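You operate a simulated robot arm through the tools that you are given. There is no shell and no other tool.

You run a simulated two-armed robot. Do the job below in one go: nothing can be reset, and whatever is moved stays where it is left.

TASK
Put one of the hose clamps from the fittings shelf on the yellow card. Fetch the green pen from the issue table and set it on the bottom tray of the trolley. Put one of the brass couplings from the fittings shelf in the silver drip tray on the top of the work table. Any order will do.

Only the result counts: the job must be done as asked and must still hold three seconds after the hand-in. Knocking over, shifting, dropping, spilling or breaking anything else fails it.

THE ROBOT
Two 7-joint arms with two-finger parallel grippers on one trunk, on a base that moves. Base frame: it is fixed to the floor where the robot stands at the start and does not move with it; the origin is under the middle of the robot, x ahead of it, y to its left, z up. Units: mm, rad, N and s.
The left shoulder is at the start at [34, 182, 1221], the right one opposite. With the tool pointing down near the work surface each hand reaches from about 100 to 680 mm from the robot's upright axis, wherever it stands, measured 20 degrees to its own side. Places, roughly: bottom tray of the trolley [1500, -5300, 200]; drip tray [-1500, -750, 750]; green pen (12x3x3 cm) [500, -2100, 900]; yellow card [500, -1750, 750]. Payload 3.91 kg a hand.
The tool frame of a hand sits at the grasp point between the pads (the TCP): z along the fingers, y along the line on which they close. The tips reach 30 mm beyond it. Largest opening 110 mm; finger width 20, thickness 10; the body of the gripper, 48 by 112 mm, starts 55 mm behind the TCP.
Orientation is that of the tool frame in the base frame, as a unit quaternion [w, x, y, z]. With the fingers straight down and closing along the base's y, the tool's x points along the base's -x, its y along +y and its z along -z.

THE INTERFACE
- The arms move only by the tool step_arm. It takes "left_steps", "right_steps" or both (then of equal length, played together; a hand with none holds still); each is a list that holds one entry, the list of rows, each a list of 7 numbers: the turn, a rotation vector about the base's x, y, z in units of 180 degrees (1.0 is 180 degrees), then the shift along the base's x, y, z in units of 500 mm (1.0 is 500 mm), then the gripper command, from -1 (shut) to 1 (fully open), values between in proportion. In form: [[[wx, wy, wz, dx, dy, dz, jaw], ...]]. A call has 1 to 20 rows; each row is the pose to reach, as a shift and turn from the pose commanded when the call began. A call with a number of a shift or a turn outside -1 to 1 is refused whole. Each row takes 0.2 s and may step no farther than 50 mm and 0.15 rad from the row before; otherwise, or with a gripper value out of range, the whole call is refused. Where a pose cannot be reached the arm comes as near as it can. A force on the tool above 40 N (or 10 N above the force at the start of the call, whichever is more), or a blocked arm, ends the call early, and 0.2 s more pass. Each finger travels about 72 mm/s and halts on what it meets, pressing with about 43 N; the grip force reading is that of the motor and also rises with nothing between the fingers. The clock runs only during rows and for 0.2 s after the last one: add rows that repeat a pose to give the fingers time. It gives the time, the measured TCP pose, the force on the tool (base axes), the opening and the grip force at its end, in the units of the frame above (readings bear some noise), with the torque about the TCP (base axes, N m) and any sound that the robot's microphone picked up.
- Cameras (640 x 400 px; columns grow to the right, rows downward): "scene" is now at [145.7, 21.7, 1419.7]; the picture's right is [0.19, -0.98, 0.00], its down [-0.50, -0.10, -0.86] and it looks along [0.84, 0.16, -0.51] (base axes); focal length 271 px, centre (320, 200). "left" rides on the left gripper at [72, -17, -103] in its tool frame; the picture's right is [0.23, 0.97, 0.00], its down [-0.76, 0.18, -0.62] and it looks along [-0.61, 0.14, 0.78] (tool axes); focal length 222 px, centre (320, 200). "right" rides on the right gripper at [73, 17, -103] in its tool frame; the picture's right is [-0.23, 0.97, 0.00], its down [-0.76, -0.18, -0.62] and it looks along [-0.61, -0.14, 0.78] (tool axes); focal length 222 px, centre (320, 200).
- snapshot(camera): a new picture of that camera. It takes no simulated time.
- slide_trunk(by): moves the trunk up (or, below 0, down) by that many mm; the arms and the scene camera ride with it, the base frame stays. It gives what a move gives, with no picture.
- roll_base(legs): drives the robot by 1 to 6 legs, each [ahead, left, turn to the left] in mm, mm and rad, along the robot's own axes; the way and the turn of a leg run together, so that a leg with both is an arc; at most 1500 mm and 3.142 rad a leg. The arms and the cameras ride along, it lands a little off, and it stops where it bumps. It gives what a move gives.
- turn_head(pan, tilt): turns the head with the scene camera to pan (to the left, within 1.396 rad either way) and tilt (down, from -0.506 to 1.204), counted from straight ahead of the robot (the tilt from the chest, where the trunk bows). It gives what a move gives.
- measure_at(camera, pixels): for up to 12 pixels [column, row] of the newest picture of that camera ("zoom" is the newest enlarged one), the place [x, y, z] in the base frame of the surface seen there, good to about 2 mm, but the place of the scene camera against the robot may be out by one fixed shift of up to 12 mm in any direction. It takes no simulated time.
- close_up(camera, box): a new picture of the part [left, top, right, bottom] of that camera's present view, enlarged. It takes no simulated time.
- close_job(): hands the job in; it is judged then, once.

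Open the grippers and draw the arms clear of the work before you hand the job in, unless the task says otherwise.

The tools are called after ">>>" by a JSON object that holds its "fn" and its "kwargs". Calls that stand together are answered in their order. step_arm: Moves the arms, as the interface text tells. Its arguments: {"type":"object","properties":{"left_steps":{"type":"array"},"right_steps":{"type":"array"}},"required":[]} The other tools are called the same way: slide_trunk (by) moves the trunk up or down; roll_base (legs) drives the base; turn_head (pan, tilt) turns the head that bears the scene camera; snapshot (camera) takes a picture; measure_at (camera, pixels) gives the place of the surface under pixels of a picture; close_up (camera, box) takes an enlarged picture of a part of a camera's view; close_job () hands the job in.

At the start:

```text
clock: 0.0
left_eef_pos: [529.7, 279.5, 999.5]
left_tool_rot: [0.0, -0.001, 1.0, 0.0]
left_ft_force: [0.1, -0.2, 0.0]
left_torque: [0.0, 0.01, -0.01]
left_grip_width: 109.8
left_grip_force: 0.0
right_eef_pos: [330.0, -159.1, 1150.0]
right_tool_rot: [0.0, 0.001, 1.0, 0.0]
right_ft_force: [-0.1, -0.3, 0.3]
right_torque: [0.02, 0.01, 0.0]
right_grip_width: 110.0
right_grip_force: 0.0
trunk travel left (down, up): [-475.0, 39.0]
robot x, y, heading: [-1.2, -0.6, 0.002]
head pan, tilt (commanded): [0.188, 0.536]
```

scene: 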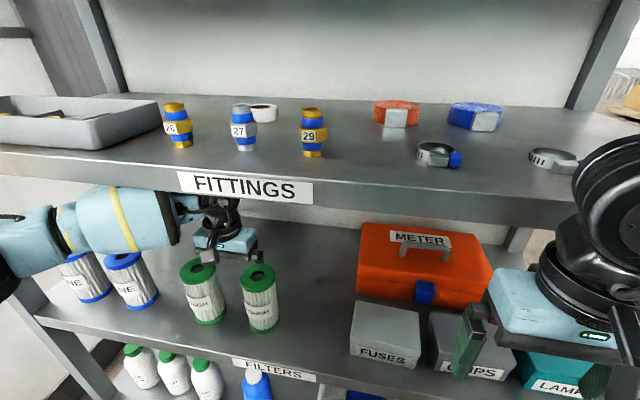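
right: 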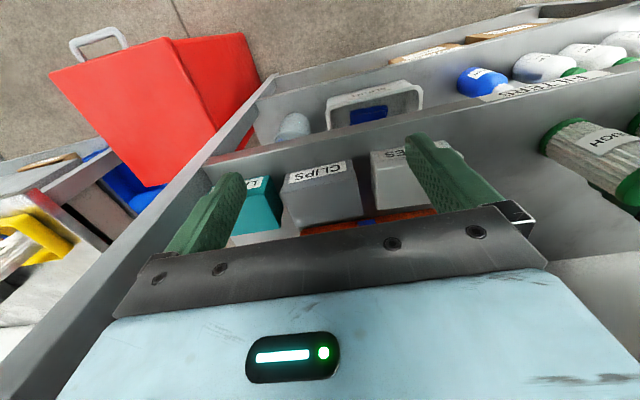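
left: 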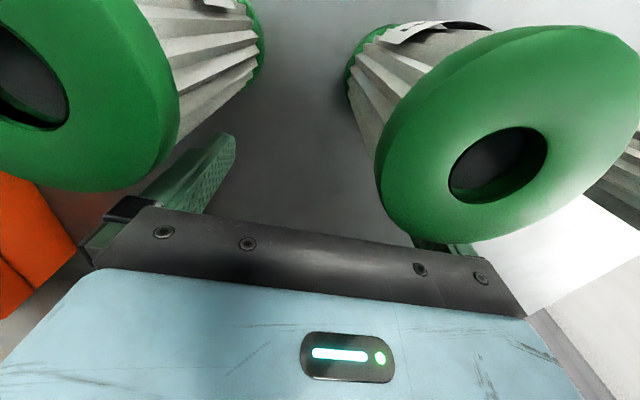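

The first scene picture shows the fittings shelf with couplings 26, 27, 29 near (180,125), (244,127), (312,130), and hose clamps near (437,155) and (553,160). The left hand is under the top shelf. I look closer before moving.

>>> {"fn": "close_up", "kwargs": {"camera": "scene", "box": [140, 80, 360, 217]}}

>>> {"fn": "close_up", "kwargs": {"camera": "scene", "box": [360, 80, 640, 255]}}

>>> {"fn": "measure_at", "kwargs": {"camera": "scene", "pixels": [[180, 125], [244, 127], [312, 130], [437, 155], [553, 160], [250, 172], [250, 160], [480, 160], [100, 180], [600, 130], [397, 118], [475, 118]]}}

```text
2.91 times, centred on (250, 148) of scene
```

zoom: 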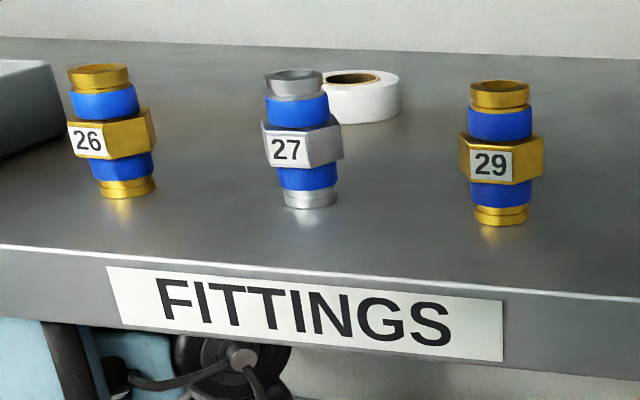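

```text
2.29 times, centred on (500, 168) of scene
```

zoom: 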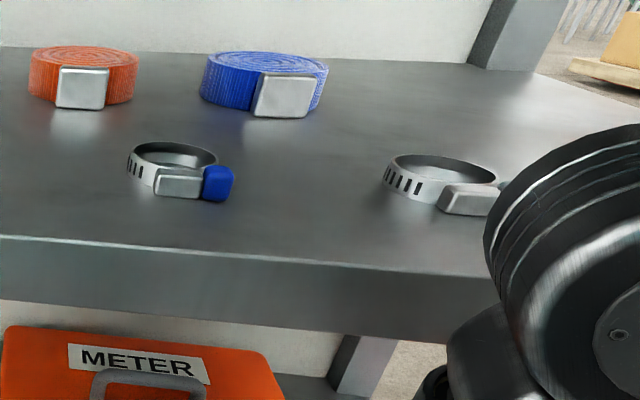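

```text
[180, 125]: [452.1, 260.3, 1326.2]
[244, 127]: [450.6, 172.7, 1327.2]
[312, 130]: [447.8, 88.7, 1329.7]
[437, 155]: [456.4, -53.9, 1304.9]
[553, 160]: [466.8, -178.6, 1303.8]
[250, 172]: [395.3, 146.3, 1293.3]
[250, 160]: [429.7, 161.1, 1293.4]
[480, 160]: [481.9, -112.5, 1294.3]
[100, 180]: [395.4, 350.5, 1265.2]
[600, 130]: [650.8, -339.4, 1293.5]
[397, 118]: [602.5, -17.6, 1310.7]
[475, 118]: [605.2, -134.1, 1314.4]
```

The shelf top lies at z≈1293 and its front edge near x≈390. Now I check the left hand's surroundings under the shelf and the green filters near (203,290) and (259,298).

>>> {"fn": "close_up", "kwargs": {"camera": "scene", "box": [0, 80, 320, 280]}}

>>> {"fn": "close_up", "kwargs": {"camera": "scene", "box": [140, 180, 340, 305]}}

>>> {"fn": "measure_at", "kwargs": {"camera": "scene", "pixels": [[203, 268], [203, 320], [259, 272], [225, 240], [225, 255], [140, 220], [300, 250], [45, 125], [300, 330], [420, 240], [425, 290], [250, 205]]}}

>>> {"fn": "measure_at", "kwargs": {"camera": "left", "pixels": [[110, 150], [160, 80], [395, 150], [430, 220], [200, 160], [300, 100], [450, 250], [40, 60], [300, 200], [400, 30]]}}

```text
2.00 times, centred on (160, 180) of scene
```

zoom: 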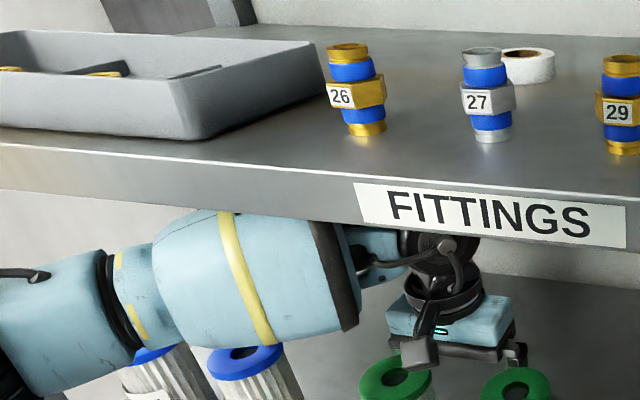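

```text
3.20 times, centred on (240, 242) of scene
```

zoom: 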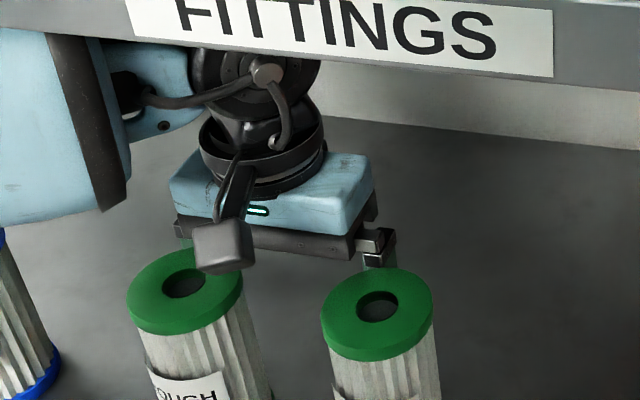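

```text
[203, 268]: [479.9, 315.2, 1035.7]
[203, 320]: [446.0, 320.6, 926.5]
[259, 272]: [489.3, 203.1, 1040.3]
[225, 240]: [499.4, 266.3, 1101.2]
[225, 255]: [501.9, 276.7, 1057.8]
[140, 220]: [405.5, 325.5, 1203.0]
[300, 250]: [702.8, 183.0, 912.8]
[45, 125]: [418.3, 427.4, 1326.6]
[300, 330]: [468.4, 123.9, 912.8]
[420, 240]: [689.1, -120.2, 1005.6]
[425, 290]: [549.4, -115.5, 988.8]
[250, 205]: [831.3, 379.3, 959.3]
```

```text
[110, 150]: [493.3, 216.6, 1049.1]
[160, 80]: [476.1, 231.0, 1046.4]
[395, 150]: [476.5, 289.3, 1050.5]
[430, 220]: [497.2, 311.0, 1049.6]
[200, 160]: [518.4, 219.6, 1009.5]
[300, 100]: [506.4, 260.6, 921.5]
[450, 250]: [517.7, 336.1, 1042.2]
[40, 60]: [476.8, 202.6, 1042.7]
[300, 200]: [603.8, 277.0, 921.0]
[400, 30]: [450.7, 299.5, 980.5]
```

The left camera puts the filter tops at z≈1049 and the lower shelf at 921, so the scene camera reads about 8 mm low. The left fingers are behind two green filters, so I measure the shelf underside and the forearm before withdrawing.

>>> {"fn": "measure_at", "kwargs": {"camera": "scene", "pixels": [[250, 199], [250, 192], [150, 187], [150, 182], [130, 190], [175, 195], [200, 200], [340, 205], [450, 215], [500, 222], [60, 180], [550, 225]]}}

>>> {"fn": "close_up", "kwargs": {"camera": "scene", "box": [0, 170, 160, 270]}}

>>> {"fn": "measure_at", "kwargs": {"camera": "left", "pixels": [[255, 30], [355, 50], [345, 90], [378, 180], [176, 150], [165, 60], [262, 60], [480, 30], [600, 40], [382, 220], [60, 188], [172, 110]]}}

```text
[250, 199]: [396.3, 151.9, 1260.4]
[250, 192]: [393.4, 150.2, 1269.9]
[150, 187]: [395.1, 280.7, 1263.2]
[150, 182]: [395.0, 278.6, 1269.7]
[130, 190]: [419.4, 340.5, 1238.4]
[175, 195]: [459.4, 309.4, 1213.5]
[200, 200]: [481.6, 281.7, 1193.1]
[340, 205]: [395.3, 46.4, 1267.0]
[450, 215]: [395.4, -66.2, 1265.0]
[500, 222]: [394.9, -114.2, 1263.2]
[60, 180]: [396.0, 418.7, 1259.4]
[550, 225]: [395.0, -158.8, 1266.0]
```

```text
4.00 times, centred on (80, 220) of scene
```

zoom: 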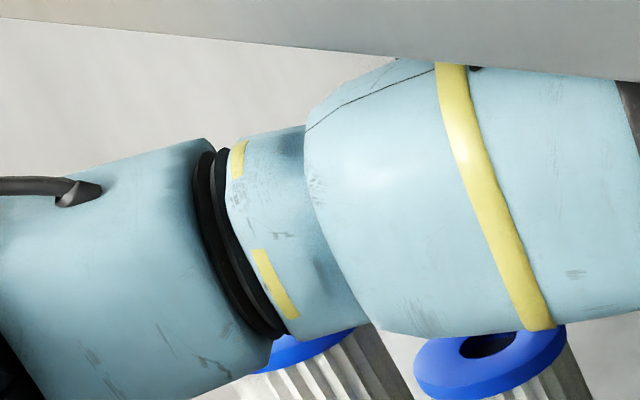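

```text
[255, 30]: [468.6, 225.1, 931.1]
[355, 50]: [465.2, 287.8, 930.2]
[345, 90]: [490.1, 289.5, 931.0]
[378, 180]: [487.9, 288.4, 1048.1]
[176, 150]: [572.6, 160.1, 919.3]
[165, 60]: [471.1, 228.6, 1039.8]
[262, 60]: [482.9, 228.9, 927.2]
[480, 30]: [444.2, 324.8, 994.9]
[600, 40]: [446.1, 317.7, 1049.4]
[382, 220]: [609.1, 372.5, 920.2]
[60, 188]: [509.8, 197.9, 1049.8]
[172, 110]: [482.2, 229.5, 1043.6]
```

The forearm runs only ~20 mm below the shelf, so raising the hand far is out. The gap between the filters is y≈229–288. I look around with the head first to learn the room before moving anything.

>>> {"fn": "turn_head", "kwargs": {"pan": -0.7, "tilt": 0.5}}

>>> {"fn": "snapshot", "kwargs": {"camera": "scene"}}

>>> {"fn": "turn_head", "kwargs": {"pan": -1.39, "tilt": 0.4}}

>>> {"fn": "snapshot", "kwargs": {"camera": "scene"}}

>>> {"fn": "turn_head", "kwargs": {"pan": 1.39, "tilt": 0.5}}

>>> {"fn": "snapshot", "kwargs": {"camera": "scene"}}

```text
clock: 1.2
left_eef_pos: [528.5, 279.4, 1000.3]
left_tool_rot: [0.0, -0.001, 1.0, 0.0]
left_ft_force: [-0.1, 0.5, -0.2]
left_torque: [0.02, 0.0, -0.01]
left_grip_width: 110.1
left_grip_force: 0.0
right_eef_pos: [330.0, -157.6, 1150.7]
right_tool_rot: [0.001, -0.001, 1.0, 0.0]
right_ft_force: [0.6, -0.5, 0.3]
right_torque: [0.01, 0.02, -0.01]
right_grip_width: 109.8
right_grip_force: 0.0
trunk travel left (down, up): [-475.0, 39.0]
robot x, y, heading: [-0.1, -0.0, -0.004]
head pan, tilt (commanded): [-0.7, 0.499]
```

```text
taken
```

scene: 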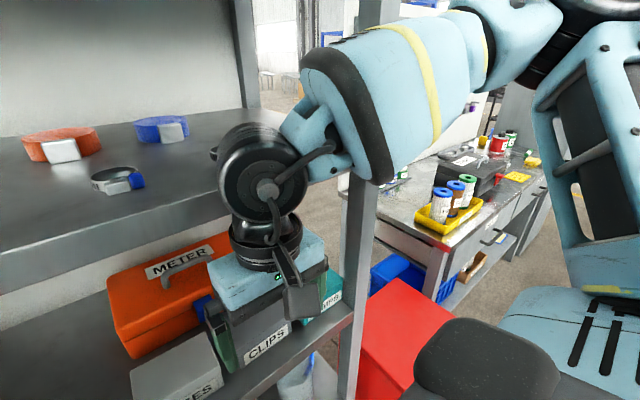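

```text
clock: 2.2
left_eef_pos: [530.2, 278.8, 1000.7]
left_tool_rot: [-0.001, 0.0, 1.0, 0.001]
left_ft_force: [-0.8, 0.9, -0.1]
left_torque: [-0.03, 0.04, 0.01]
left_grip_width: 110.2
left_grip_force: 0.1
right_eef_pos: [328.8, -157.0, 1150.6]
right_tool_rot: [0.0, 0.0, 1.0, 0.0]
right_ft_force: [0.3, 0.5, -0.8]
right_torque: [0.01, 0.0, -0.01]
right_grip_width: 110.1
right_grip_force: 0.1
trunk travel left (down, up): [-475.0, 39.0]
robot x, y, heading: [-1.1, 1.1, 0.001]
head pan, tilt (commanded): [-1.389, 0.4]
```

```text
taken
```

scene: 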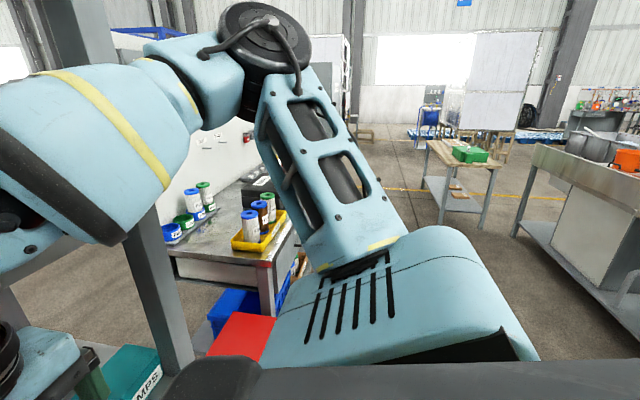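

```text
clock: 4.7
left_eef_pos: [529.6, 279.3, 1000.8]
left_tool_rot: [0.0, 0.0, 1.0, 0.0]
left_ft_force: [0.0, 0.6, 0.4]
left_torque: [-0.05, -0.01, 0.01]
left_grip_width: 109.9
left_grip_force: 0.0
right_eef_pos: [329.9, -158.0, 1151.0]
right_tool_rot: [-0.001, 0.0, 1.0, 0.0]
right_ft_force: [1.2, -0.3, 0.5]
right_torque: [0.01, -0.01, -0.04]
right_grip_width: 110.2
right_grip_force: 0.0
trunk travel left (down, up): [-475.0, 39.0]
robot x, y, heading: [-2.5, -0.1, 0.001]
head pan, tilt (commanded): [1.389, 0.499]
```

```text
taken
```

scene: 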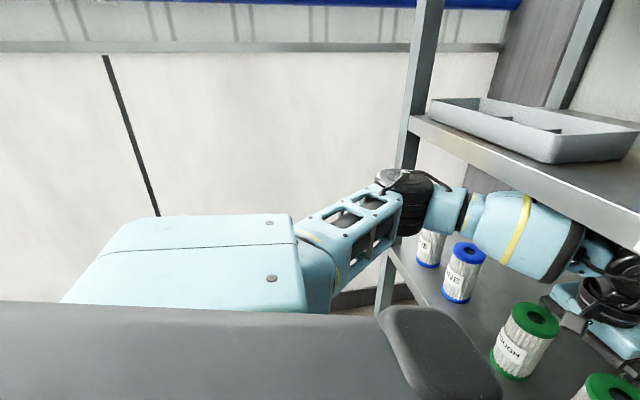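

The left elbow (about (400,200)) is near the shelf's left upright at (425,80). I measure elbow, forearm and post to be sure the base can back straight out.

>>> {"fn": "close_up", "kwargs": {"camera": "scene", "box": [320, 60, 640, 260]}}

>>> {"fn": "measure_at", "kwargs": {"camera": "scene", "pixels": [[405, 178], [400, 225], [425, 90], [400, 150], [455, 190], [520, 200], [560, 225], [545, 160], [600, 195], [390, 280], [490, 260], [610, 220]]}}

```text
2.00 times, centred on (480, 160) of scene
```

zoom: 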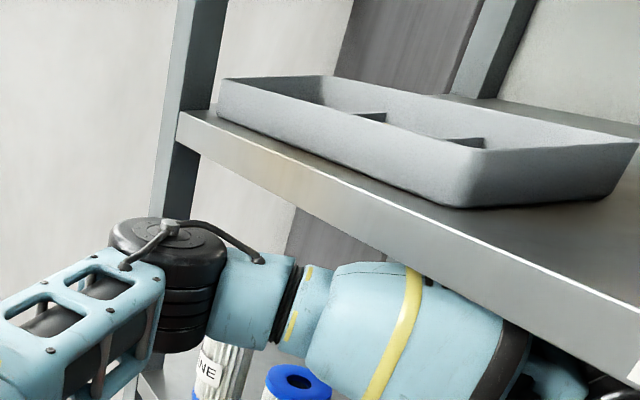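

```text
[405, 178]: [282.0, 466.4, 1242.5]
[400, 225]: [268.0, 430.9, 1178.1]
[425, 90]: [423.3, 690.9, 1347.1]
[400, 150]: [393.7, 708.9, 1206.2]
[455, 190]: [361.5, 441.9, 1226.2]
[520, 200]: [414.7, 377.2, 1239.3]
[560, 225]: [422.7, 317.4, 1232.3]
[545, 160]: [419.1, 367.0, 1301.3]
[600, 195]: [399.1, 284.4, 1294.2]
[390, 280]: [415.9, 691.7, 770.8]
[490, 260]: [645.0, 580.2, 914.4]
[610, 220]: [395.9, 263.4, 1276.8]
```

The elbow is in front of the shelf (x≈282) and the upright is far to the left, so backing straight out works. I first ease the left hand 10 mm forward and 5 mm up, shut the fingers and centre them in the filter gap (y≈258).

>>> {"fn": "step_arm", "kwargs": {"left_steps": [[[0, 0, 0, 0.02, 0, 0.005, 1], [0, 0, 0, 0.02, 0, 0.01, 1], [0, 0, 0, 0.02, 0, 0.01, 0.4], [0, 0, 0, 0.02, -0.01, 0.01, -0.2], [0, 0, 0, 0.02, -0.02, 0.01, -1], [0, 0, 0, 0.02, -0.03, 0.01, -1], [0, 0, 0, 0.02, -0.042, 0.01, -1], [0, 0, 0, 0.02, -0.042, 0.01, -1], [0, 0, 0, 0.02, -0.042, 0.01, -1]]]}}

>>> {"fn": "snapshot", "kwargs": {"camera": "left"}}

>>> {"fn": "snapshot", "kwargs": {"camera": "scene"}}

```text
clock: 6.7
left_eef_pos: [539.7, 257.5, 1004.2]
left_tool_rot: [0.001, 0.0, 1.0, 0.0]
left_ft_force: [0.1, 0.1, -0.6]
left_torque: [-0.01, 0.02, -0.01]
left_grip_width: 0.1
left_grip_force: 37.5
right_eef_pos: [330.2, -158.7, 1151.3]
right_tool_rot: [0.0, 0.001, 1.0, 0.0]
right_ft_force: [-0.8, 0.2, 0.0]
right_torque: [0.01, -0.04, 0.01]
right_grip_width: 110.2
right_grip_force: 0.1
trunk travel left (down, up): [-475.0, 39.0]
robot x, y, heading: [0.3, -0.1, -0.004]
head pan, tilt (commanded): [1.389, 0.499]
```

```text
taken
```

left: 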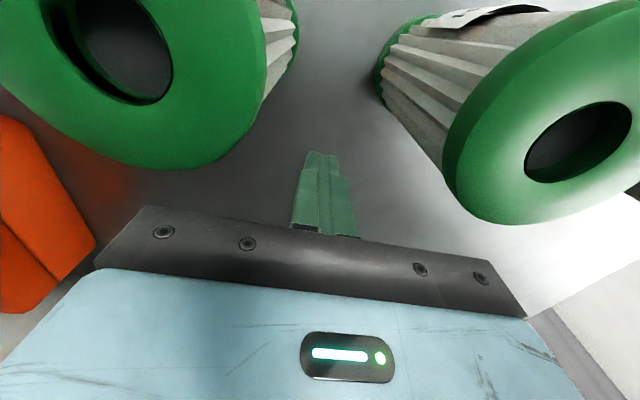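

```text
taken
```

scene: 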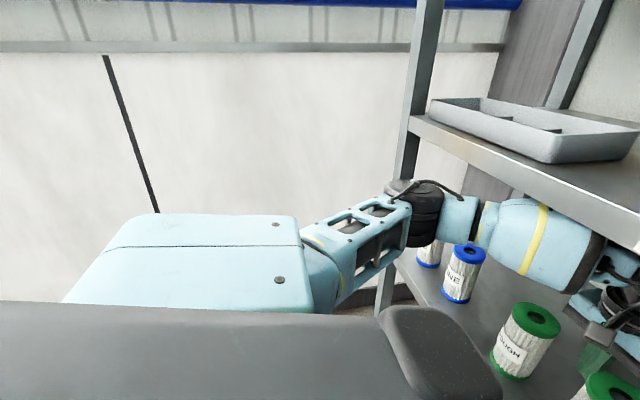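

The shut left fingers at (325,195) sit between the two filter tops (edges near (262,100) and (448,150)). I verify the edges' y before backing out.

>>> {"fn": "measure_at", "kwargs": {"camera": "left", "pixels": [[260, 60], [258, 100], [240, 140], [447, 150], [450, 180], [470, 110], [325, 170], [300, 180], [350, 185], [290, 60], [382, 70], [320, 120]]}}

```text
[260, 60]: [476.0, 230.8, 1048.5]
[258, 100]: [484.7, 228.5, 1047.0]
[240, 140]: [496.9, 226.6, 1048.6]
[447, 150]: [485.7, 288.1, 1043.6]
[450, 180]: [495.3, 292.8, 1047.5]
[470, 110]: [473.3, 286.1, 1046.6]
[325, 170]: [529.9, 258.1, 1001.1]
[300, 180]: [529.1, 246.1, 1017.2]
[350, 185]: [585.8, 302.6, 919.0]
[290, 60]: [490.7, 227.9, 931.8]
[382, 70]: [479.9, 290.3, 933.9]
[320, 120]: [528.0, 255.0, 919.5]
```

The gap is y≈230–287 and the fingers are centred at 257.5 with the hand body ~10 mm above the filter tops. I back the base out 130 mm and check.

>>> {"fn": "roll_base", "kwargs": {"legs": [[-130, 0, 0]]}}

>>> {"fn": "snapshot", "kwargs": {"camera": "left"}}

>>> {"fn": "snapshot", "kwargs": {"camera": "scene"}}

```text
clock: 8.0
left_eef_pos: [412.4, 256.6, 1005.3]
left_tool_rot: [0.0, 0.0, 1.0, 0.0]
left_ft_force: [0.2, 0.0, -0.3]
left_torque: [0.0, 0.04, -0.04]
left_grip_width: 0.0
left_grip_force: 37.7
right_eef_pos: [203.6, -158.0, 1150.7]
right_tool_rot: [0.0, 0.0, 1.0, 0.0]
right_ft_force: [-0.1, 0.2, -0.1]
right_torque: [-0.02, -0.02, -0.02]
right_grip_width: 110.0
right_grip_force: 0.1
trunk travel left (down, up): [-475.0, 39.0]
robot x, y, heading: [-128.1, -1.3, -0.006]
head pan, tilt (commanded): [1.389, 0.499]
```

```text
taken
```

left: 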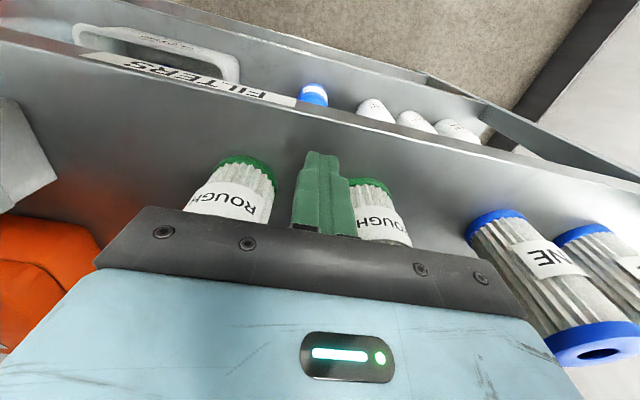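

```text
taken
```

scene: 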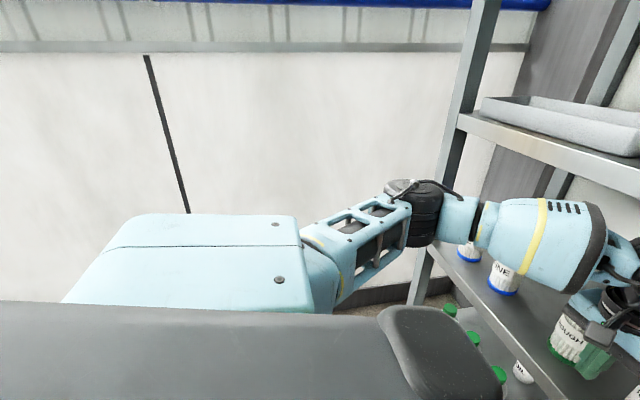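

Both filters still stand and the fingers are now in front of them. I back out another 300 mm so both arms are free of the shelf.

>>> {"fn": "roll_base", "kwargs": {"legs": [[-300, 0, 0]]}}

>>> {"fn": "turn_head", "kwargs": {"pan": 0, "tilt": 0.35}}

>>> {"fn": "snapshot", "kwargs": {"camera": "scene"}}

>>> {"fn": "snapshot", "kwargs": {"camera": "right"}}

```text
clock: 10.0
left_eef_pos: [120.4, 256.6, 1004.5]
left_tool_rot: [0.001, 0.0, 1.0, 0.0]
left_ft_force: [1.3, 0.6, 0.0]
left_torque: [0.0, 0.01, -0.02]
left_grip_width: 0.0
left_grip_force: 37.8
right_eef_pos: [-87.4, -158.4, 1150.1]
right_tool_rot: [0.0, 0.001, 1.0, 0.001]
right_ft_force: [-0.5, -0.8, -0.2]
right_torque: [0.0, -0.02, 0.0]
right_grip_width: 109.7
right_grip_force: 0.0
trunk travel left (down, up): [-475.0, 39.0]
robot x, y, heading: [-418.9, 0.7, -0.004]
head pan, tilt (commanded): [1.389, 0.499]
```

```text
clock: 11.5
left_eef_pos: [122.2, 257.6, 1004.7]
left_tool_rot: [0.0, 0.001, 1.0, 0.0]
left_ft_force: [-0.2, -0.3, 0.5]
left_torque: [-0.02, -0.01, -0.01]
left_grip_width: 0.1
left_grip_force: 37.6
right_eef_pos: [-88.4, -159.4, 1150.4]
right_tool_rot: [0.0, 0.001, 1.0, 0.0]
right_ft_force: [0.2, 0.0, -0.1]
right_torque: [0.0, 0.02, 0.0]
right_grip_width: 109.9
right_grip_force: 0.0
trunk travel left (down, up): [-475.0, 39.0]
robot x, y, heading: [-417.8, 3.2, -0.007]
head pan, tilt (commanded): [0.0, 0.351]
```

```text
taken
```

scene: 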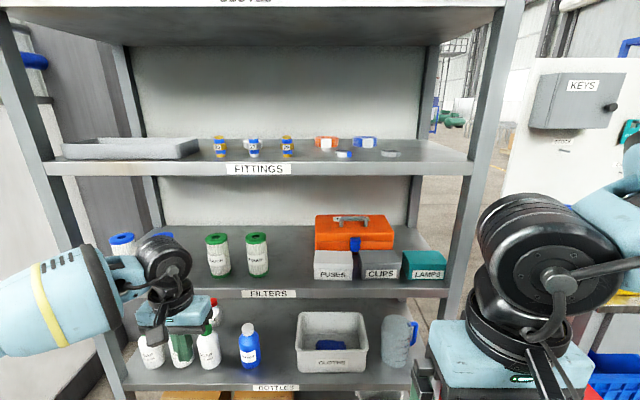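

```text
taken
```

right: 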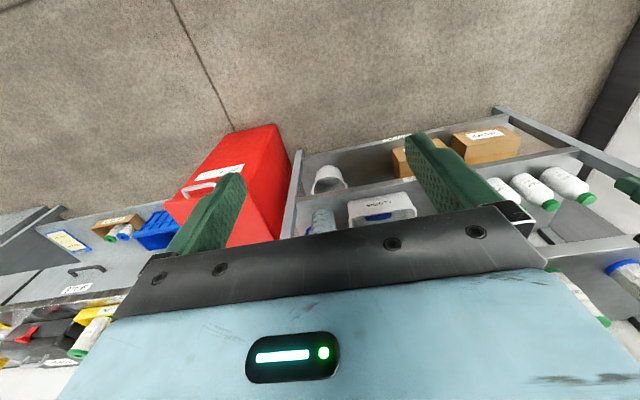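

The shelf now stands fully in view: couplings at (220,147), (254,147), (286,147), clamps at (344,154), (391,153), another shelf above near the top. I zoom in and measure these.

>>> {"fn": "close_up", "kwargs": {"camera": "scene", "box": [200, 120, 420, 180]}}

>>> {"fn": "measure_at", "kwargs": {"camera": "scene", "pixels": [[220, 147], [254, 147], [286, 147], [344, 154], [391, 153], [300, 10], [300, 20], [300, 3], [300, 160], [300, 167], [150, 150], [270, 257]]}}

```text
2.91 times, centred on (310, 150) of scene
```

zoom: 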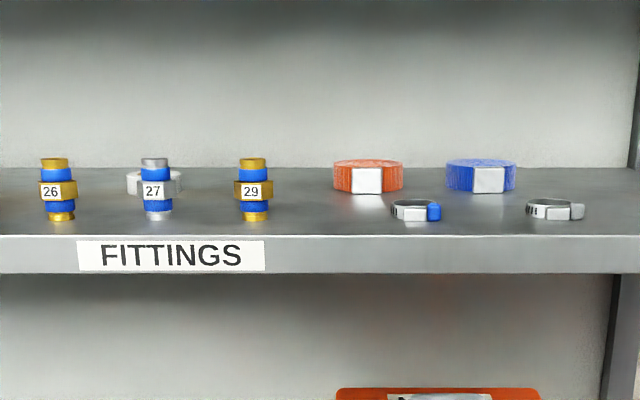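

```text
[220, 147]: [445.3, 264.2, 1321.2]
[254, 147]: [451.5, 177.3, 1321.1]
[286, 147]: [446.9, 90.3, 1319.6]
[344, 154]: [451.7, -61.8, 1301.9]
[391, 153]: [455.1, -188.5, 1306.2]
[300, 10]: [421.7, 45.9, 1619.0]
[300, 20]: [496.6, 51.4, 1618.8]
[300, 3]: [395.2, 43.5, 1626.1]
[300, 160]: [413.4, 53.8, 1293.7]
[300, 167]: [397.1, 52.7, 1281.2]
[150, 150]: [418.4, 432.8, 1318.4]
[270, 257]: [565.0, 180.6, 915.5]
```

The upper shelf's underside is near z≈1627, so a 45° forward-down hand pose keeps wrists outside the shelf. I raise the trunk 35 mm and bring both hands up, pitched 45°, well clear in front.

>>> {"fn": "slide_trunk", "kwargs": {"by": 35}}

>>> {"fn": "step_arm", "kwargs": {"left_steps": [[[0, -0.025, 0, -0.01, 0, 0.073, -0.5], [0, -0.05, 0, -0.02, 0, 0.146, 0], [0, -0.075, 0, -0.03, 0, 0.219, 0.3], [0, -0.1, 0, -0.04, 0, 0.292, 0.3], [0, -0.125, 0, -0.05, 0, 0.365, 0.3], [0, -0.15, 0, -0.06, 0, 0.438, 0.3], [0, -0.175, 0, -0.07, 0, 0.511, 0.3], [0, -0.2, 0, -0.08, 0, 0.584, 0.3], [0, -0.225, 0, -0.09, 0, 0.657, 0.3], [0, -0.25, 0, -0.1, 0, 0.73, 0.3], [0, -0.25, 0, -0.1, 0, 0.73, 0.3]]], "right_steps": [[[0, -0.025, 0, 0.02, 0, 0.043, 1], [0, -0.05, 0, 0.04, 0, 0.086, 1], [0, -0.075, 0, 0.06, 0, 0.129, 1], [0, -0.1, 0, 0.08, 0, 0.172, 1], [0, -0.125, 0, 0.1, 0, 0.215, 1], [0, -0.15, 0, 0.12, 0, 0.258, 1], [0, -0.175, 0, 0.14, 0, 0.301, 1], [0, -0.2, 0, 0.16, 0, 0.344, 1], [0, -0.225, 0, 0.18, 0, 0.387, 1], [0, -0.25, 0, 0.2, 0, 0.43, 1], [0, -0.25, 0, 0.2, 0, 0.43, 1]]]}}

>>> {"fn": "snapshot", "kwargs": {"camera": "scene"}}

>>> {"fn": "snapshot", "kwargs": {"camera": "left"}}

>>> {"fn": "snapshot", "kwargs": {"camera": "right"}}

```text
clock: 12.3
left_eef_pos: [121.0, 258.6, 1038.3]
left_tool_rot: [-0.002, 0.0, 1.0, -0.001]
left_ft_force: [0.2, -0.3, -0.9]
left_torque: [-0.02, 0.0, 0.0]
left_grip_width: 0.0
left_grip_force: 36.9
right_eef_pos: [-88.8, -157.6, 1184.8]
right_tool_rot: [-0.001, 0.0, 1.0, 0.0]
right_ft_force: [-0.2, 1.1, 0.6]
right_torque: [0.03, 0.01, 0.02]
right_grip_width: 110.2
right_grip_force: 0.0
trunk travel left (down, up): [-510.0, 4.0]
robot x, y, heading: [-417.0, -0.1, -0.002]
head pan, tilt (commanded): [0.0, 0.351]
```

```text
clock: 14.7
left_eef_pos: [70.5, 256.4, 1405.1]
left_tool_rot: [0.383, 0.0, 0.924, 0.001]
left_ft_force: [-0.5, 0.2, -0.3]
left_torque: [0.01, 0.02, -0.01]
left_grip_width: 71.5
left_grip_force: 0.0
right_eef_pos: [10.6, -160.0, 1398.8]
right_tool_rot: [0.383, 0.001, 0.924, 0.0]
right_ft_force: [0.7, 0.1, 0.2]
right_torque: [-0.01, -0.01, 0.02]
right_grip_width: 109.9
right_grip_force: 0.0
trunk travel left (down, up): [-510.0, 4.0]
robot x, y, heading: [-419.4, -1.4, 0.0]
head pan, tilt (commanded): [0.0, 0.351]
```

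```text
taken
```

scene: 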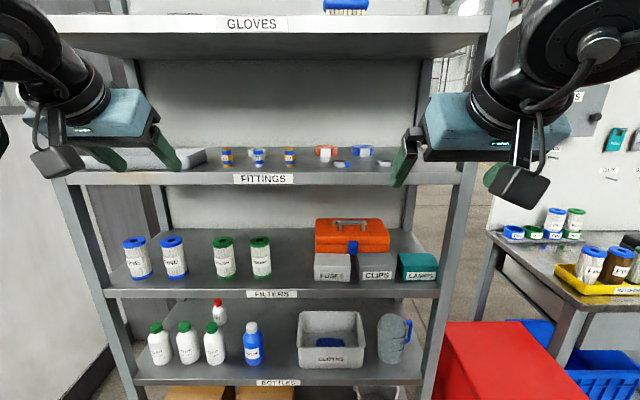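

```text
taken
```

left: 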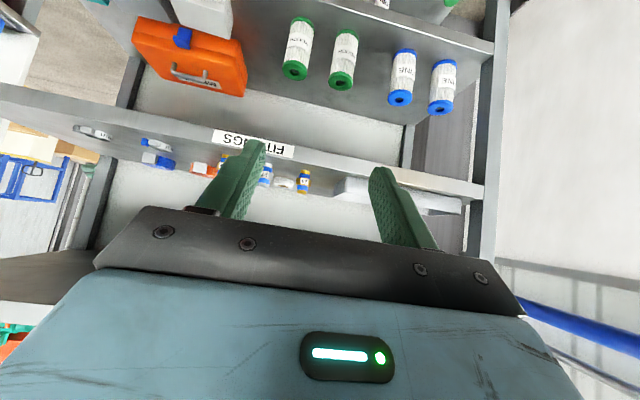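

```text
taken
```

right: 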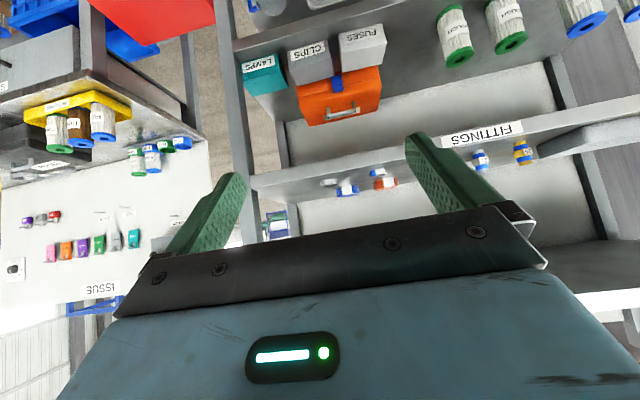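

Both hands are pitched 45° at z≈1400. I drive 260 mm forward and 40 mm right to stand in front of coupling 29 (left hand) and the clamps (right hand).

>>> {"fn": "roll_base", "kwargs": {"legs": [[260, -40, 0]]}}

>>> {"fn": "turn_head", "kwargs": {"pan": 0, "tilt": 0.5}}

>>> {"fn": "snapshot", "kwargs": {"camera": "scene"}}

>>> {"fn": "snapshot", "kwargs": {"camera": "left"}}

>>> {"fn": "snapshot", "kwargs": {"camera": "right"}}

```text
clock: 16.6
left_eef_pos: [326.1, 217.3, 1406.4]
left_tool_rot: [0.383, -0.001, 0.924, 0.0]
left_ft_force: [0.2, 0.1, -0.3]
left_torque: [0.04, 0.02, -0.03]
left_grip_width: 71.7
left_grip_force: 0.0
right_eef_pos: [268.2, -197.9, 1401.6]
right_tool_rot: [0.384, -0.001, 0.923, 0.001]
right_ft_force: [-0.2, -0.3, -0.7]
right_torque: [-0.02, 0.02, 0.04]
right_grip_width: 110.1
right_grip_force: 0.0
trunk travel left (down, up): [-510.0, 4.0]
robot x, y, heading: [-159.4, -36.5, 0.001]
head pan, tilt (commanded): [0.0, 0.351]
```

```text
clock: 17.3
left_eef_pos: [328.8, 214.6, 1405.0]
left_tool_rot: [0.383, -0.001, 0.924, 0.0]
left_ft_force: [-0.2, 0.1, 0.5]
left_torque: [-0.03, 0.0, 0.0]
left_grip_width: 71.4
left_grip_force: 0.1
right_eef_pos: [269.4, -198.8, 1400.3]
right_tool_rot: [0.383, -0.001, 0.924, 0.002]
right_ft_force: [1.0, 0.3, 0.0]
right_torque: [-0.02, 0.0, -0.01]
right_grip_width: 109.9
right_grip_force: 0.1
trunk travel left (down, up): [-510.0, 4.0]
robot x, y, heading: [-160.5, -38.3, 0.005]
head pan, tilt (commanded): [0.0, 0.499]
```

```text
taken
```

scene: 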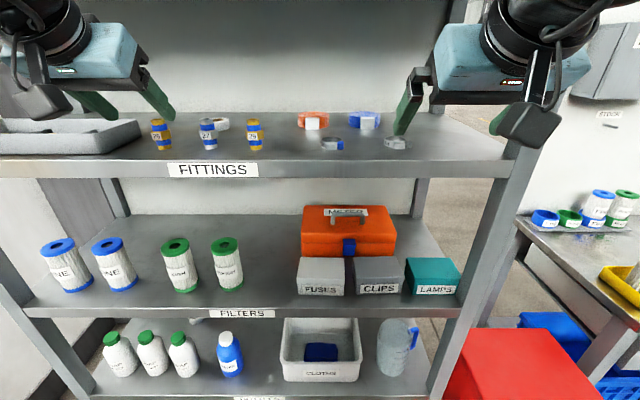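

```text
taken
```

left: 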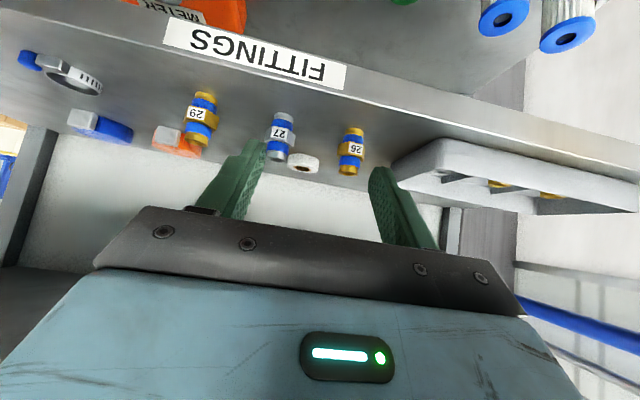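

```text
taken
```

right: 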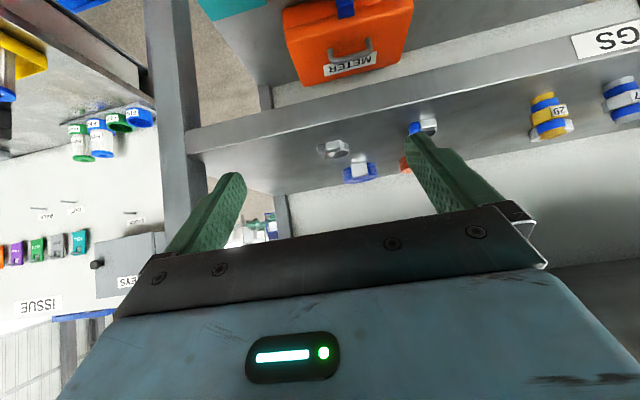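

The left picture shows couplings 29 at (202,120), 27 at (280,138), 26 at (351,150); the right picture shows clamps at (335,150) and (422,127). I zoom and measure with the hand cameras.

>>> {"fn": "close_up", "kwargs": {"camera": "left", "box": [150, 70, 270, 145]}}

>>> {"fn": "measure_at", "kwargs": {"camera": "left", "pixels": [[203, 95], [196, 114], [212, 118], [203, 128], [195, 135], [205, 108], [230, 110], [180, 100], [170, 120]]}}

>>> {"fn": "close_up", "kwargs": {"camera": "right", "box": [300, 100, 460, 200]}}

>>> {"fn": "measure_at", "kwargs": {"camera": "right", "pixels": [[330, 150], [345, 146], [335, 155], [322, 150], [338, 141], [400, 140], [370, 150], [415, 128], [425, 125], [430, 118], [550, 110], [500, 130]]}}

```text
5.33 times, centred on (210, 108) of left
```

zoom: 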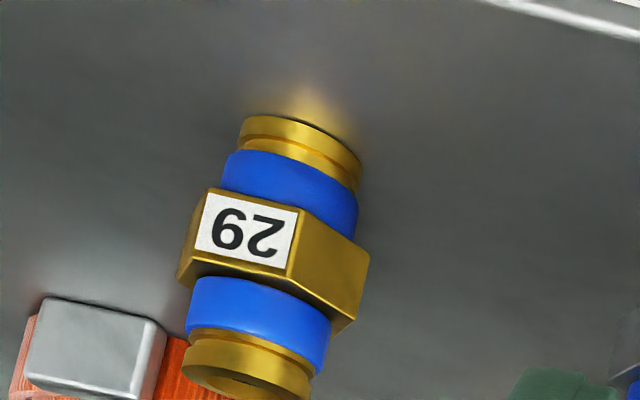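

```text
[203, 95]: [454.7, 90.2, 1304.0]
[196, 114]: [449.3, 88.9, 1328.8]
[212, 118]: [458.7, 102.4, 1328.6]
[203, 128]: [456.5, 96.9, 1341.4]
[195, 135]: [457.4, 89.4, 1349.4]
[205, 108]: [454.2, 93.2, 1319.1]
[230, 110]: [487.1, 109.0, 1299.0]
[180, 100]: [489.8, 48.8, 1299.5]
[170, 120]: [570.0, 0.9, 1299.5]
```

```text
4.00 times, centred on (380, 150) of right
```

zoom: 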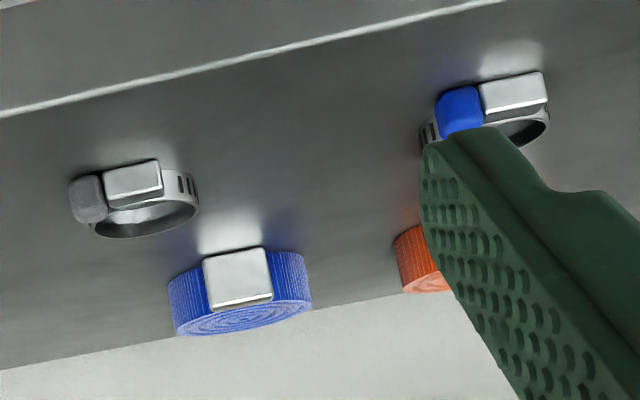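

```text
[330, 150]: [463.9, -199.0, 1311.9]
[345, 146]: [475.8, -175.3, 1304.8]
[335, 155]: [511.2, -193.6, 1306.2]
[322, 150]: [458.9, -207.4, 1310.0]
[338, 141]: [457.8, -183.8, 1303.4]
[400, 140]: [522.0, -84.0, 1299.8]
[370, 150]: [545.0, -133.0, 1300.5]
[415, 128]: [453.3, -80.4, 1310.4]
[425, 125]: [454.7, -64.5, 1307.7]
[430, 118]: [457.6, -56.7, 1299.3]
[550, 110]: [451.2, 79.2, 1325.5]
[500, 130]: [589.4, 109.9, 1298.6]
```

Coupling 29 has its label face near [449, 89, 1329] on a shelf at z≈1299.5. I measure the hex faces' orientation in the enlarged picture.

>>> {"fn": "close_up", "kwargs": {"camera": "left", "box": [150, 70, 270, 145]}}

>>> {"fn": "measure_at", "kwargs": {"camera": "zoom", "pixels": [[208, 230], [245, 240], [285, 245], [305, 250], [330, 270], [360, 280], [290, 140], [250, 380], [230, 395], [300, 380], [345, 165], [235, 130]]}}

```text
5.33 times, centred on (210, 108) of left
```

zoom: 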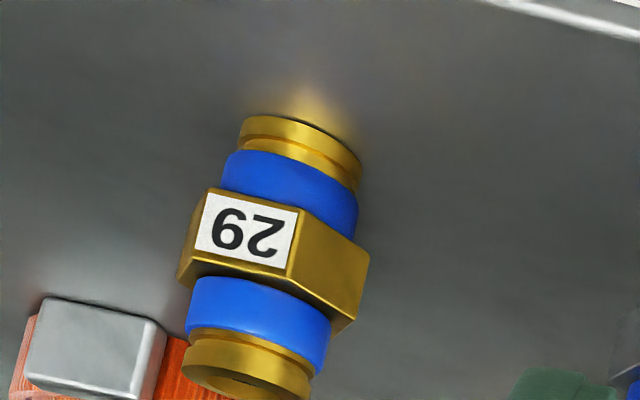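

```text
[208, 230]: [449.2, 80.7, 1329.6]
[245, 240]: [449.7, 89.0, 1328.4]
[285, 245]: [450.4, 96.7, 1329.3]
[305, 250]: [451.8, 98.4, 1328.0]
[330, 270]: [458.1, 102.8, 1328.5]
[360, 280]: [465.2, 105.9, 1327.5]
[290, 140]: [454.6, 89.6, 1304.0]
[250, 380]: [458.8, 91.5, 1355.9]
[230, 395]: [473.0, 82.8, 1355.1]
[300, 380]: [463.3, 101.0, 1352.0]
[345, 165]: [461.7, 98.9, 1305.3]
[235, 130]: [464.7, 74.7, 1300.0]
```

The hex of 29 has flats normal to ±x (label) and at ±60°; its centre is about [466, 88.5, 1328] with 32.5 mm across flats. I yaw the left hand +30° so the pads meet flats, and bring it to a pre-grasp point behind-right of the coupling, still high.

>>> {"fn": "step_arm", "kwargs": {"left_steps": [[[0, 0, 0.03, 0.02, -0.057, 0, 0.3], [0, 0, 0.06, 0.04, -0.114, 0, 0.3], [0, 0, 0.09, 0.06, -0.171, 0, 0.3], [0, 0, 0.12, 0.08, -0.228, 0, 0.3], [0, 0, 0.15, 0.1, -0.285, 0, 0.3], [0, 0, 0.1667, 0.11, -0.34, 0, 0.3], [0, 0, 0.1667, 0.11, -0.34, 0, 0.3]]]}}

>>> {"fn": "snapshot", "kwargs": {"camera": "left"}}

>>> {"fn": "snapshot", "kwargs": {"camera": "scene"}}

```text
clock: 18.9
left_eef_pos: [381.7, 45.6, 1405.8]
left_tool_rot: [0.37, -0.241, 0.892, 0.099]
left_ft_force: [-0.6, 0.6, 0.1]
left_torque: [-0.01, -0.01, -0.04]
left_grip_width: 71.8
left_grip_force: 0.1
right_eef_pos: [269.5, -196.0, 1401.8]
right_tool_rot: [0.383, 0.0, 0.924, 0.001]
right_ft_force: [0.0, 0.5, 0.0]
right_torque: [0.0, -0.02, -0.03]
right_grip_width: 110.1
right_grip_force: 0.0
trunk travel left (down, up): [-510.0, 4.0]
robot x, y, heading: [-161.9, -38.5, 0.004]
head pan, tilt (commanded): [0.0, 0.499]
```

```text
taken
```

left: 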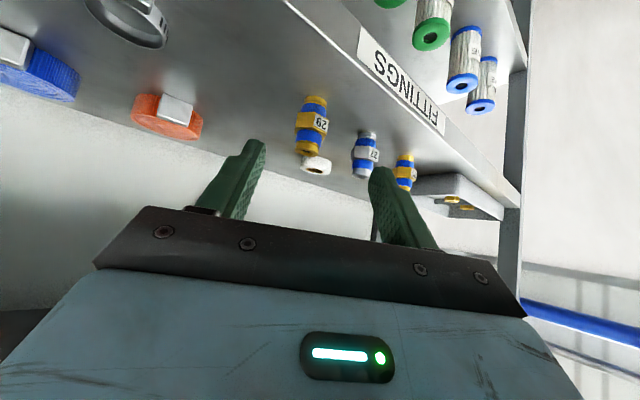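

```text
taken
```

scene: 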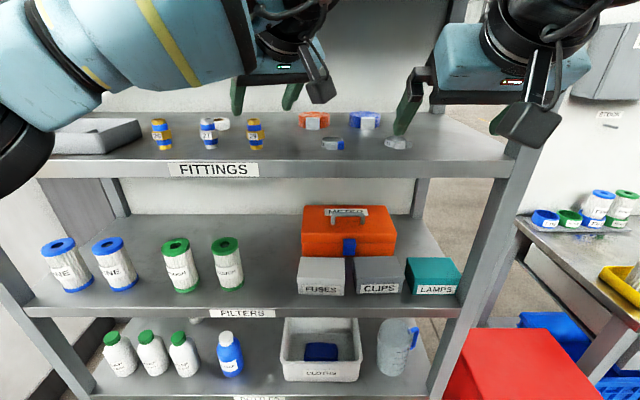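

The hand is now back-right of coupling 29, which shows at (312,125) in the left picture. I re-measure it close up from here and check the forearm's place.

>>> {"fn": "close_up", "kwargs": {"camera": "left", "box": [270, 80, 366, 140]}}

>>> {"fn": "measure_at", "kwargs": {"camera": "left", "pixels": [[316, 124], [304, 120], [320, 125], [310, 136], [313, 101], [311, 148], [320, 151], [360, 150]]}}

>>> {"fn": "measure_at", "kwargs": {"camera": "scene", "pixels": [[180, 50], [100, 60], [50, 90], [230, 50], [150, 80], [200, 85]]}}

```text
6.67 times, centred on (318, 110) of left
```

zoom: 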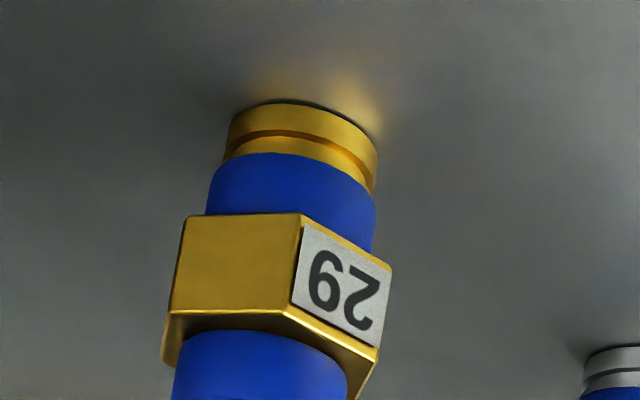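

```text
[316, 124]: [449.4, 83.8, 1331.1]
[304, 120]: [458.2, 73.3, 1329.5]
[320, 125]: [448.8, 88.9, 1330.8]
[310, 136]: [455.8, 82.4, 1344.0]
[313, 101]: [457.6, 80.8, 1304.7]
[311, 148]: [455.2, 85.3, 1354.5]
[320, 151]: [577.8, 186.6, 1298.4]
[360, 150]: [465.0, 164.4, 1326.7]
```

```text
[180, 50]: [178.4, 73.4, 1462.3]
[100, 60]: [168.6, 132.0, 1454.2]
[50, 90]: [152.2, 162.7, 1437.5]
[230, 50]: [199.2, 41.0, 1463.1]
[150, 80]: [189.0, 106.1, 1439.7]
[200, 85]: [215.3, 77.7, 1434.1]
```

The hex centre refines to about [465.4, 88.3]. I descend to z≈1335 with a 5 mm sideways correction, staying short of the coupling.

>>> {"fn": "step_arm", "kwargs": {"left_steps": [[[0, 0, 0, 0.002, -0.004, -0.045, 0.3], [0, 0, 0, 0.0048, -0.0084, -0.09, 0.3], [0, 0, 0, 0.0048, -0.0084, -0.13, 0.3], [0, 0, 0, 0.0048, -0.0084, -0.1416, 0.3], [0, 0, 0, 0.0048, -0.0084, -0.1416, 0.3]]]}}

>>> {"fn": "snapshot", "kwargs": {"camera": "left"}}

>>> {"fn": "snapshot", "kwargs": {"camera": "scene"}}

```text
clock: 20.1
left_eef_pos: [383.7, 41.9, 1336.3]
left_tool_rot: [0.369, -0.241, 0.892, 0.1]
left_ft_force: [0.0, 0.1, 0.1]
left_torque: [-0.02, 0.02, -0.01]
left_grip_width: 71.5
left_grip_force: 0.1
right_eef_pos: [268.6, -198.2, 1400.0]
right_tool_rot: [0.384, 0.0, 0.923, 0.0]
right_ft_force: [0.4, -1.2, -0.3]
right_torque: [0.01, -0.01, -0.01]
right_grip_width: 109.8
right_grip_force: 0.1
trunk travel left (down, up): [-510.0, 4.0]
robot x, y, heading: [-162.6, -38.6, 0.005]
head pan, tilt (commanded): [0.0, 0.499]
```

```text
taken
```

left: 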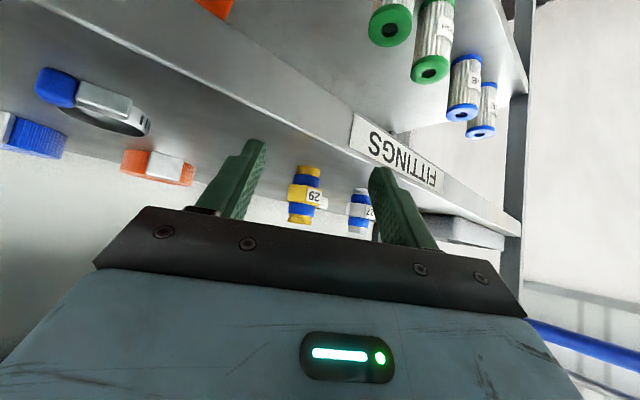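

```text
taken
```

scene: 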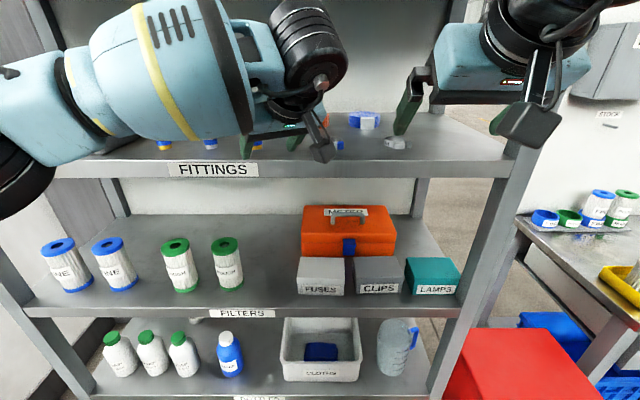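

Coupling 29 sits at (306,193), right on the line of approach. I advance 94 mm horizontally along the hand's heading so the fingers straddle it.

>>> {"fn": "step_arm", "kwargs": {"left_steps": [[[0, 0, 0, 0.0326, 0.0188, 0, 0.3], [0, 0, 0, 0.0651, 0.0376, 0, 0.3], [0, 0, 0, 0.0977, 0.0564, 0, 0.3], [0, 0, 0, 0.1302, 0.0752, 0, 0.3], [0, 0, 0, 0.1628, 0.094, 0, 0.3], [0, 0, 0, 0.1628, 0.094, 0, 0.3]]]}}

>>> {"fn": "snapshot", "kwargs": {"camera": "left"}}

```text
clock: 21.5
left_eef_pos: [466.8, 89.4, 1335.8]
left_tool_rot: [0.371, -0.24, 0.892, 0.1]
left_ft_force: [0.3, 0.8, 0.7]
left_torque: [0.02, 0.01, 0.01]
left_grip_width: 71.6
left_grip_force: 0.1
right_eef_pos: [269.3, -197.3, 1401.0]
right_tool_rot: [0.384, 0.0, 0.924, 0.002]
right_ft_force: [-0.4, -0.4, 0.6]
right_torque: [0.01, 0.02, 0.0]
right_grip_width: 109.8
right_grip_force: 0.1
trunk travel left (down, up): [-510.0, 4.0]
robot x, y, heading: [-159.1, -36.0, 0.002]
head pan, tilt (commanded): [0.0, 0.499]
```

```text
taken
```

left: 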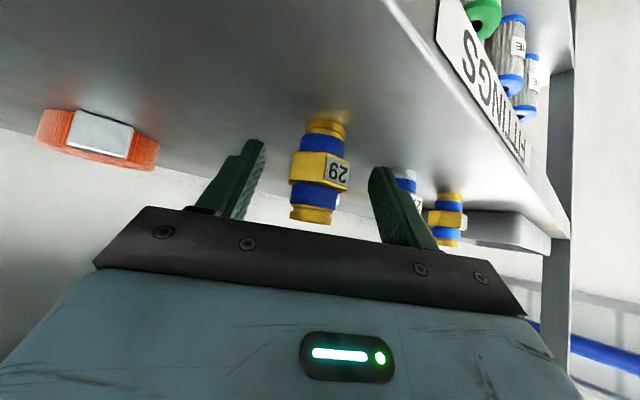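

The coupling at (320,165) is centred between the fingers. I check its place once more against the TCP before closing.

>>> {"fn": "measure_at", "kwargs": {"camera": "left", "pixels": [[336, 170], [308, 166], [324, 170], [315, 125], [312, 215], [250, 150], [380, 172]]}}

```text
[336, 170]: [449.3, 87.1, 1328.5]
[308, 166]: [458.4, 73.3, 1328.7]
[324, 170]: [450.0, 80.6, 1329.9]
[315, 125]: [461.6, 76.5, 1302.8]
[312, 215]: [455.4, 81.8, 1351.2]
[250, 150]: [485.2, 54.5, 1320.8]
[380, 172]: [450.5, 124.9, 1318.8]
```

The coupling is centred on the TCP. I shut the left gripper on the hex flats.

>>> {"fn": "step_arm", "kwargs": {"left_steps": [[[0, 0, 0, 0, 0, 0, 0], [0, 0, 0, 0, 0, 0, -0.4], [0, 0, 0, 0, 0, 0, -1], [0, 0, 0, 0, 0, 0, -1], [0, 0, 0, 0, 0, 0, -1], [0, 0, 0, 0, 0, 0, -1]]]}}

>>> {"fn": "snapshot", "kwargs": {"camera": "left"}}

```text
clock: 22.9
left_eef_pos: [465.8, 90.3, 1335.4]
left_tool_rot: [0.369, -0.24, 0.892, 0.099]
left_ft_force: [-0.3, -0.5, 0.5]
left_torque: [-0.02, 0.02, 0.05]
left_grip_width: 31.1
left_grip_force: 43.0
right_eef_pos: [269.0, -198.7, 1399.8]
right_tool_rot: [0.383, 0.0, 0.924, 0.001]
right_ft_force: [0.0, -0.3, 0.0]
right_torque: [0.01, -0.01, -0.02]
right_grip_width: 110.0
right_grip_force: 0.0
trunk travel left (down, up): [-510.0, 4.0]
robot x, y, heading: [-159.4, -38.5, 0.002]
head pan, tilt (commanded): [0.0, 0.499]
```

```text
taken
```

left: 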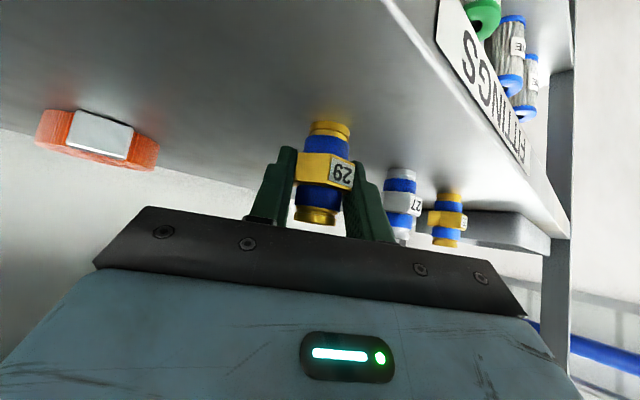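

Gripped: opening 31.1 mm, force 43 N. I lift 70 mm and draw back 120 mm from the shelf.

>>> {"fn": "step_arm", "kwargs": {"left_steps": [[[0, 0, 0, 0, 0, 0.02, -1], [0, 0, 0, 0, 0, 0.06, -1], [0, 0, 0, 0, 0, 0.1, -1], [0, 0, 0, 0, 0, 0.14, -1], [0, 0, 0, -0.05, 0, 0.14, -1], [0, 0, 0, -0.11, 0, 0.14, -1], [0, 0, 0, -0.17, 0, 0.14, -1], [0, 0, 0, -0.24, 0, 0.14, -1], [0, 0, 0, -0.24, 0, 0.14, -1]]]}}

>>> {"fn": "snapshot", "kwargs": {"camera": "left"}}

>>> {"fn": "snapshot", "kwargs": {"camera": "scene"}}

```text
clock: 24.9
left_eef_pos: [344.2, 88.8, 1405.6]
left_tool_rot: [0.37, -0.24, 0.892, 0.1]
left_ft_force: [0.3, 0.2, -1.4]
left_torque: [0.01, 0.01, 0.03]
left_grip_width: 31.6
left_grip_force: 42.6
right_eef_pos: [270.5, -198.4, 1401.1]
right_tool_rot: [0.384, -0.001, 0.923, 0.002]
right_ft_force: [0.1, -0.2, 0.3]
right_torque: [0.02, -0.02, 0.0]
right_grip_width: 109.8
right_grip_force: 0.0
trunk travel left (down, up): [-510.0, 4.0]
robot x, y, heading: [-159.3, -36.4, 0.001]
head pan, tilt (commanded): [0.0, 0.499]
```

```text
taken
```

left: 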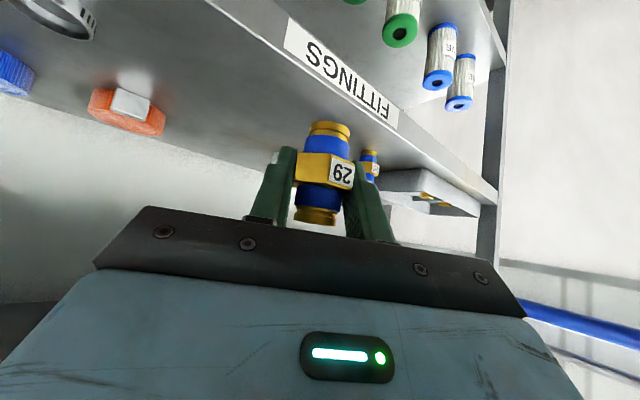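

```text
taken
```

scene: 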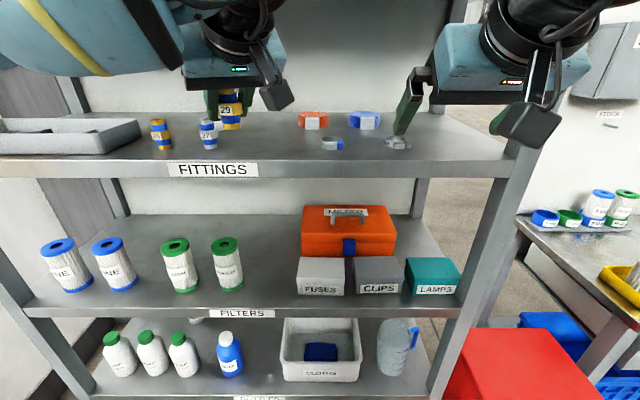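

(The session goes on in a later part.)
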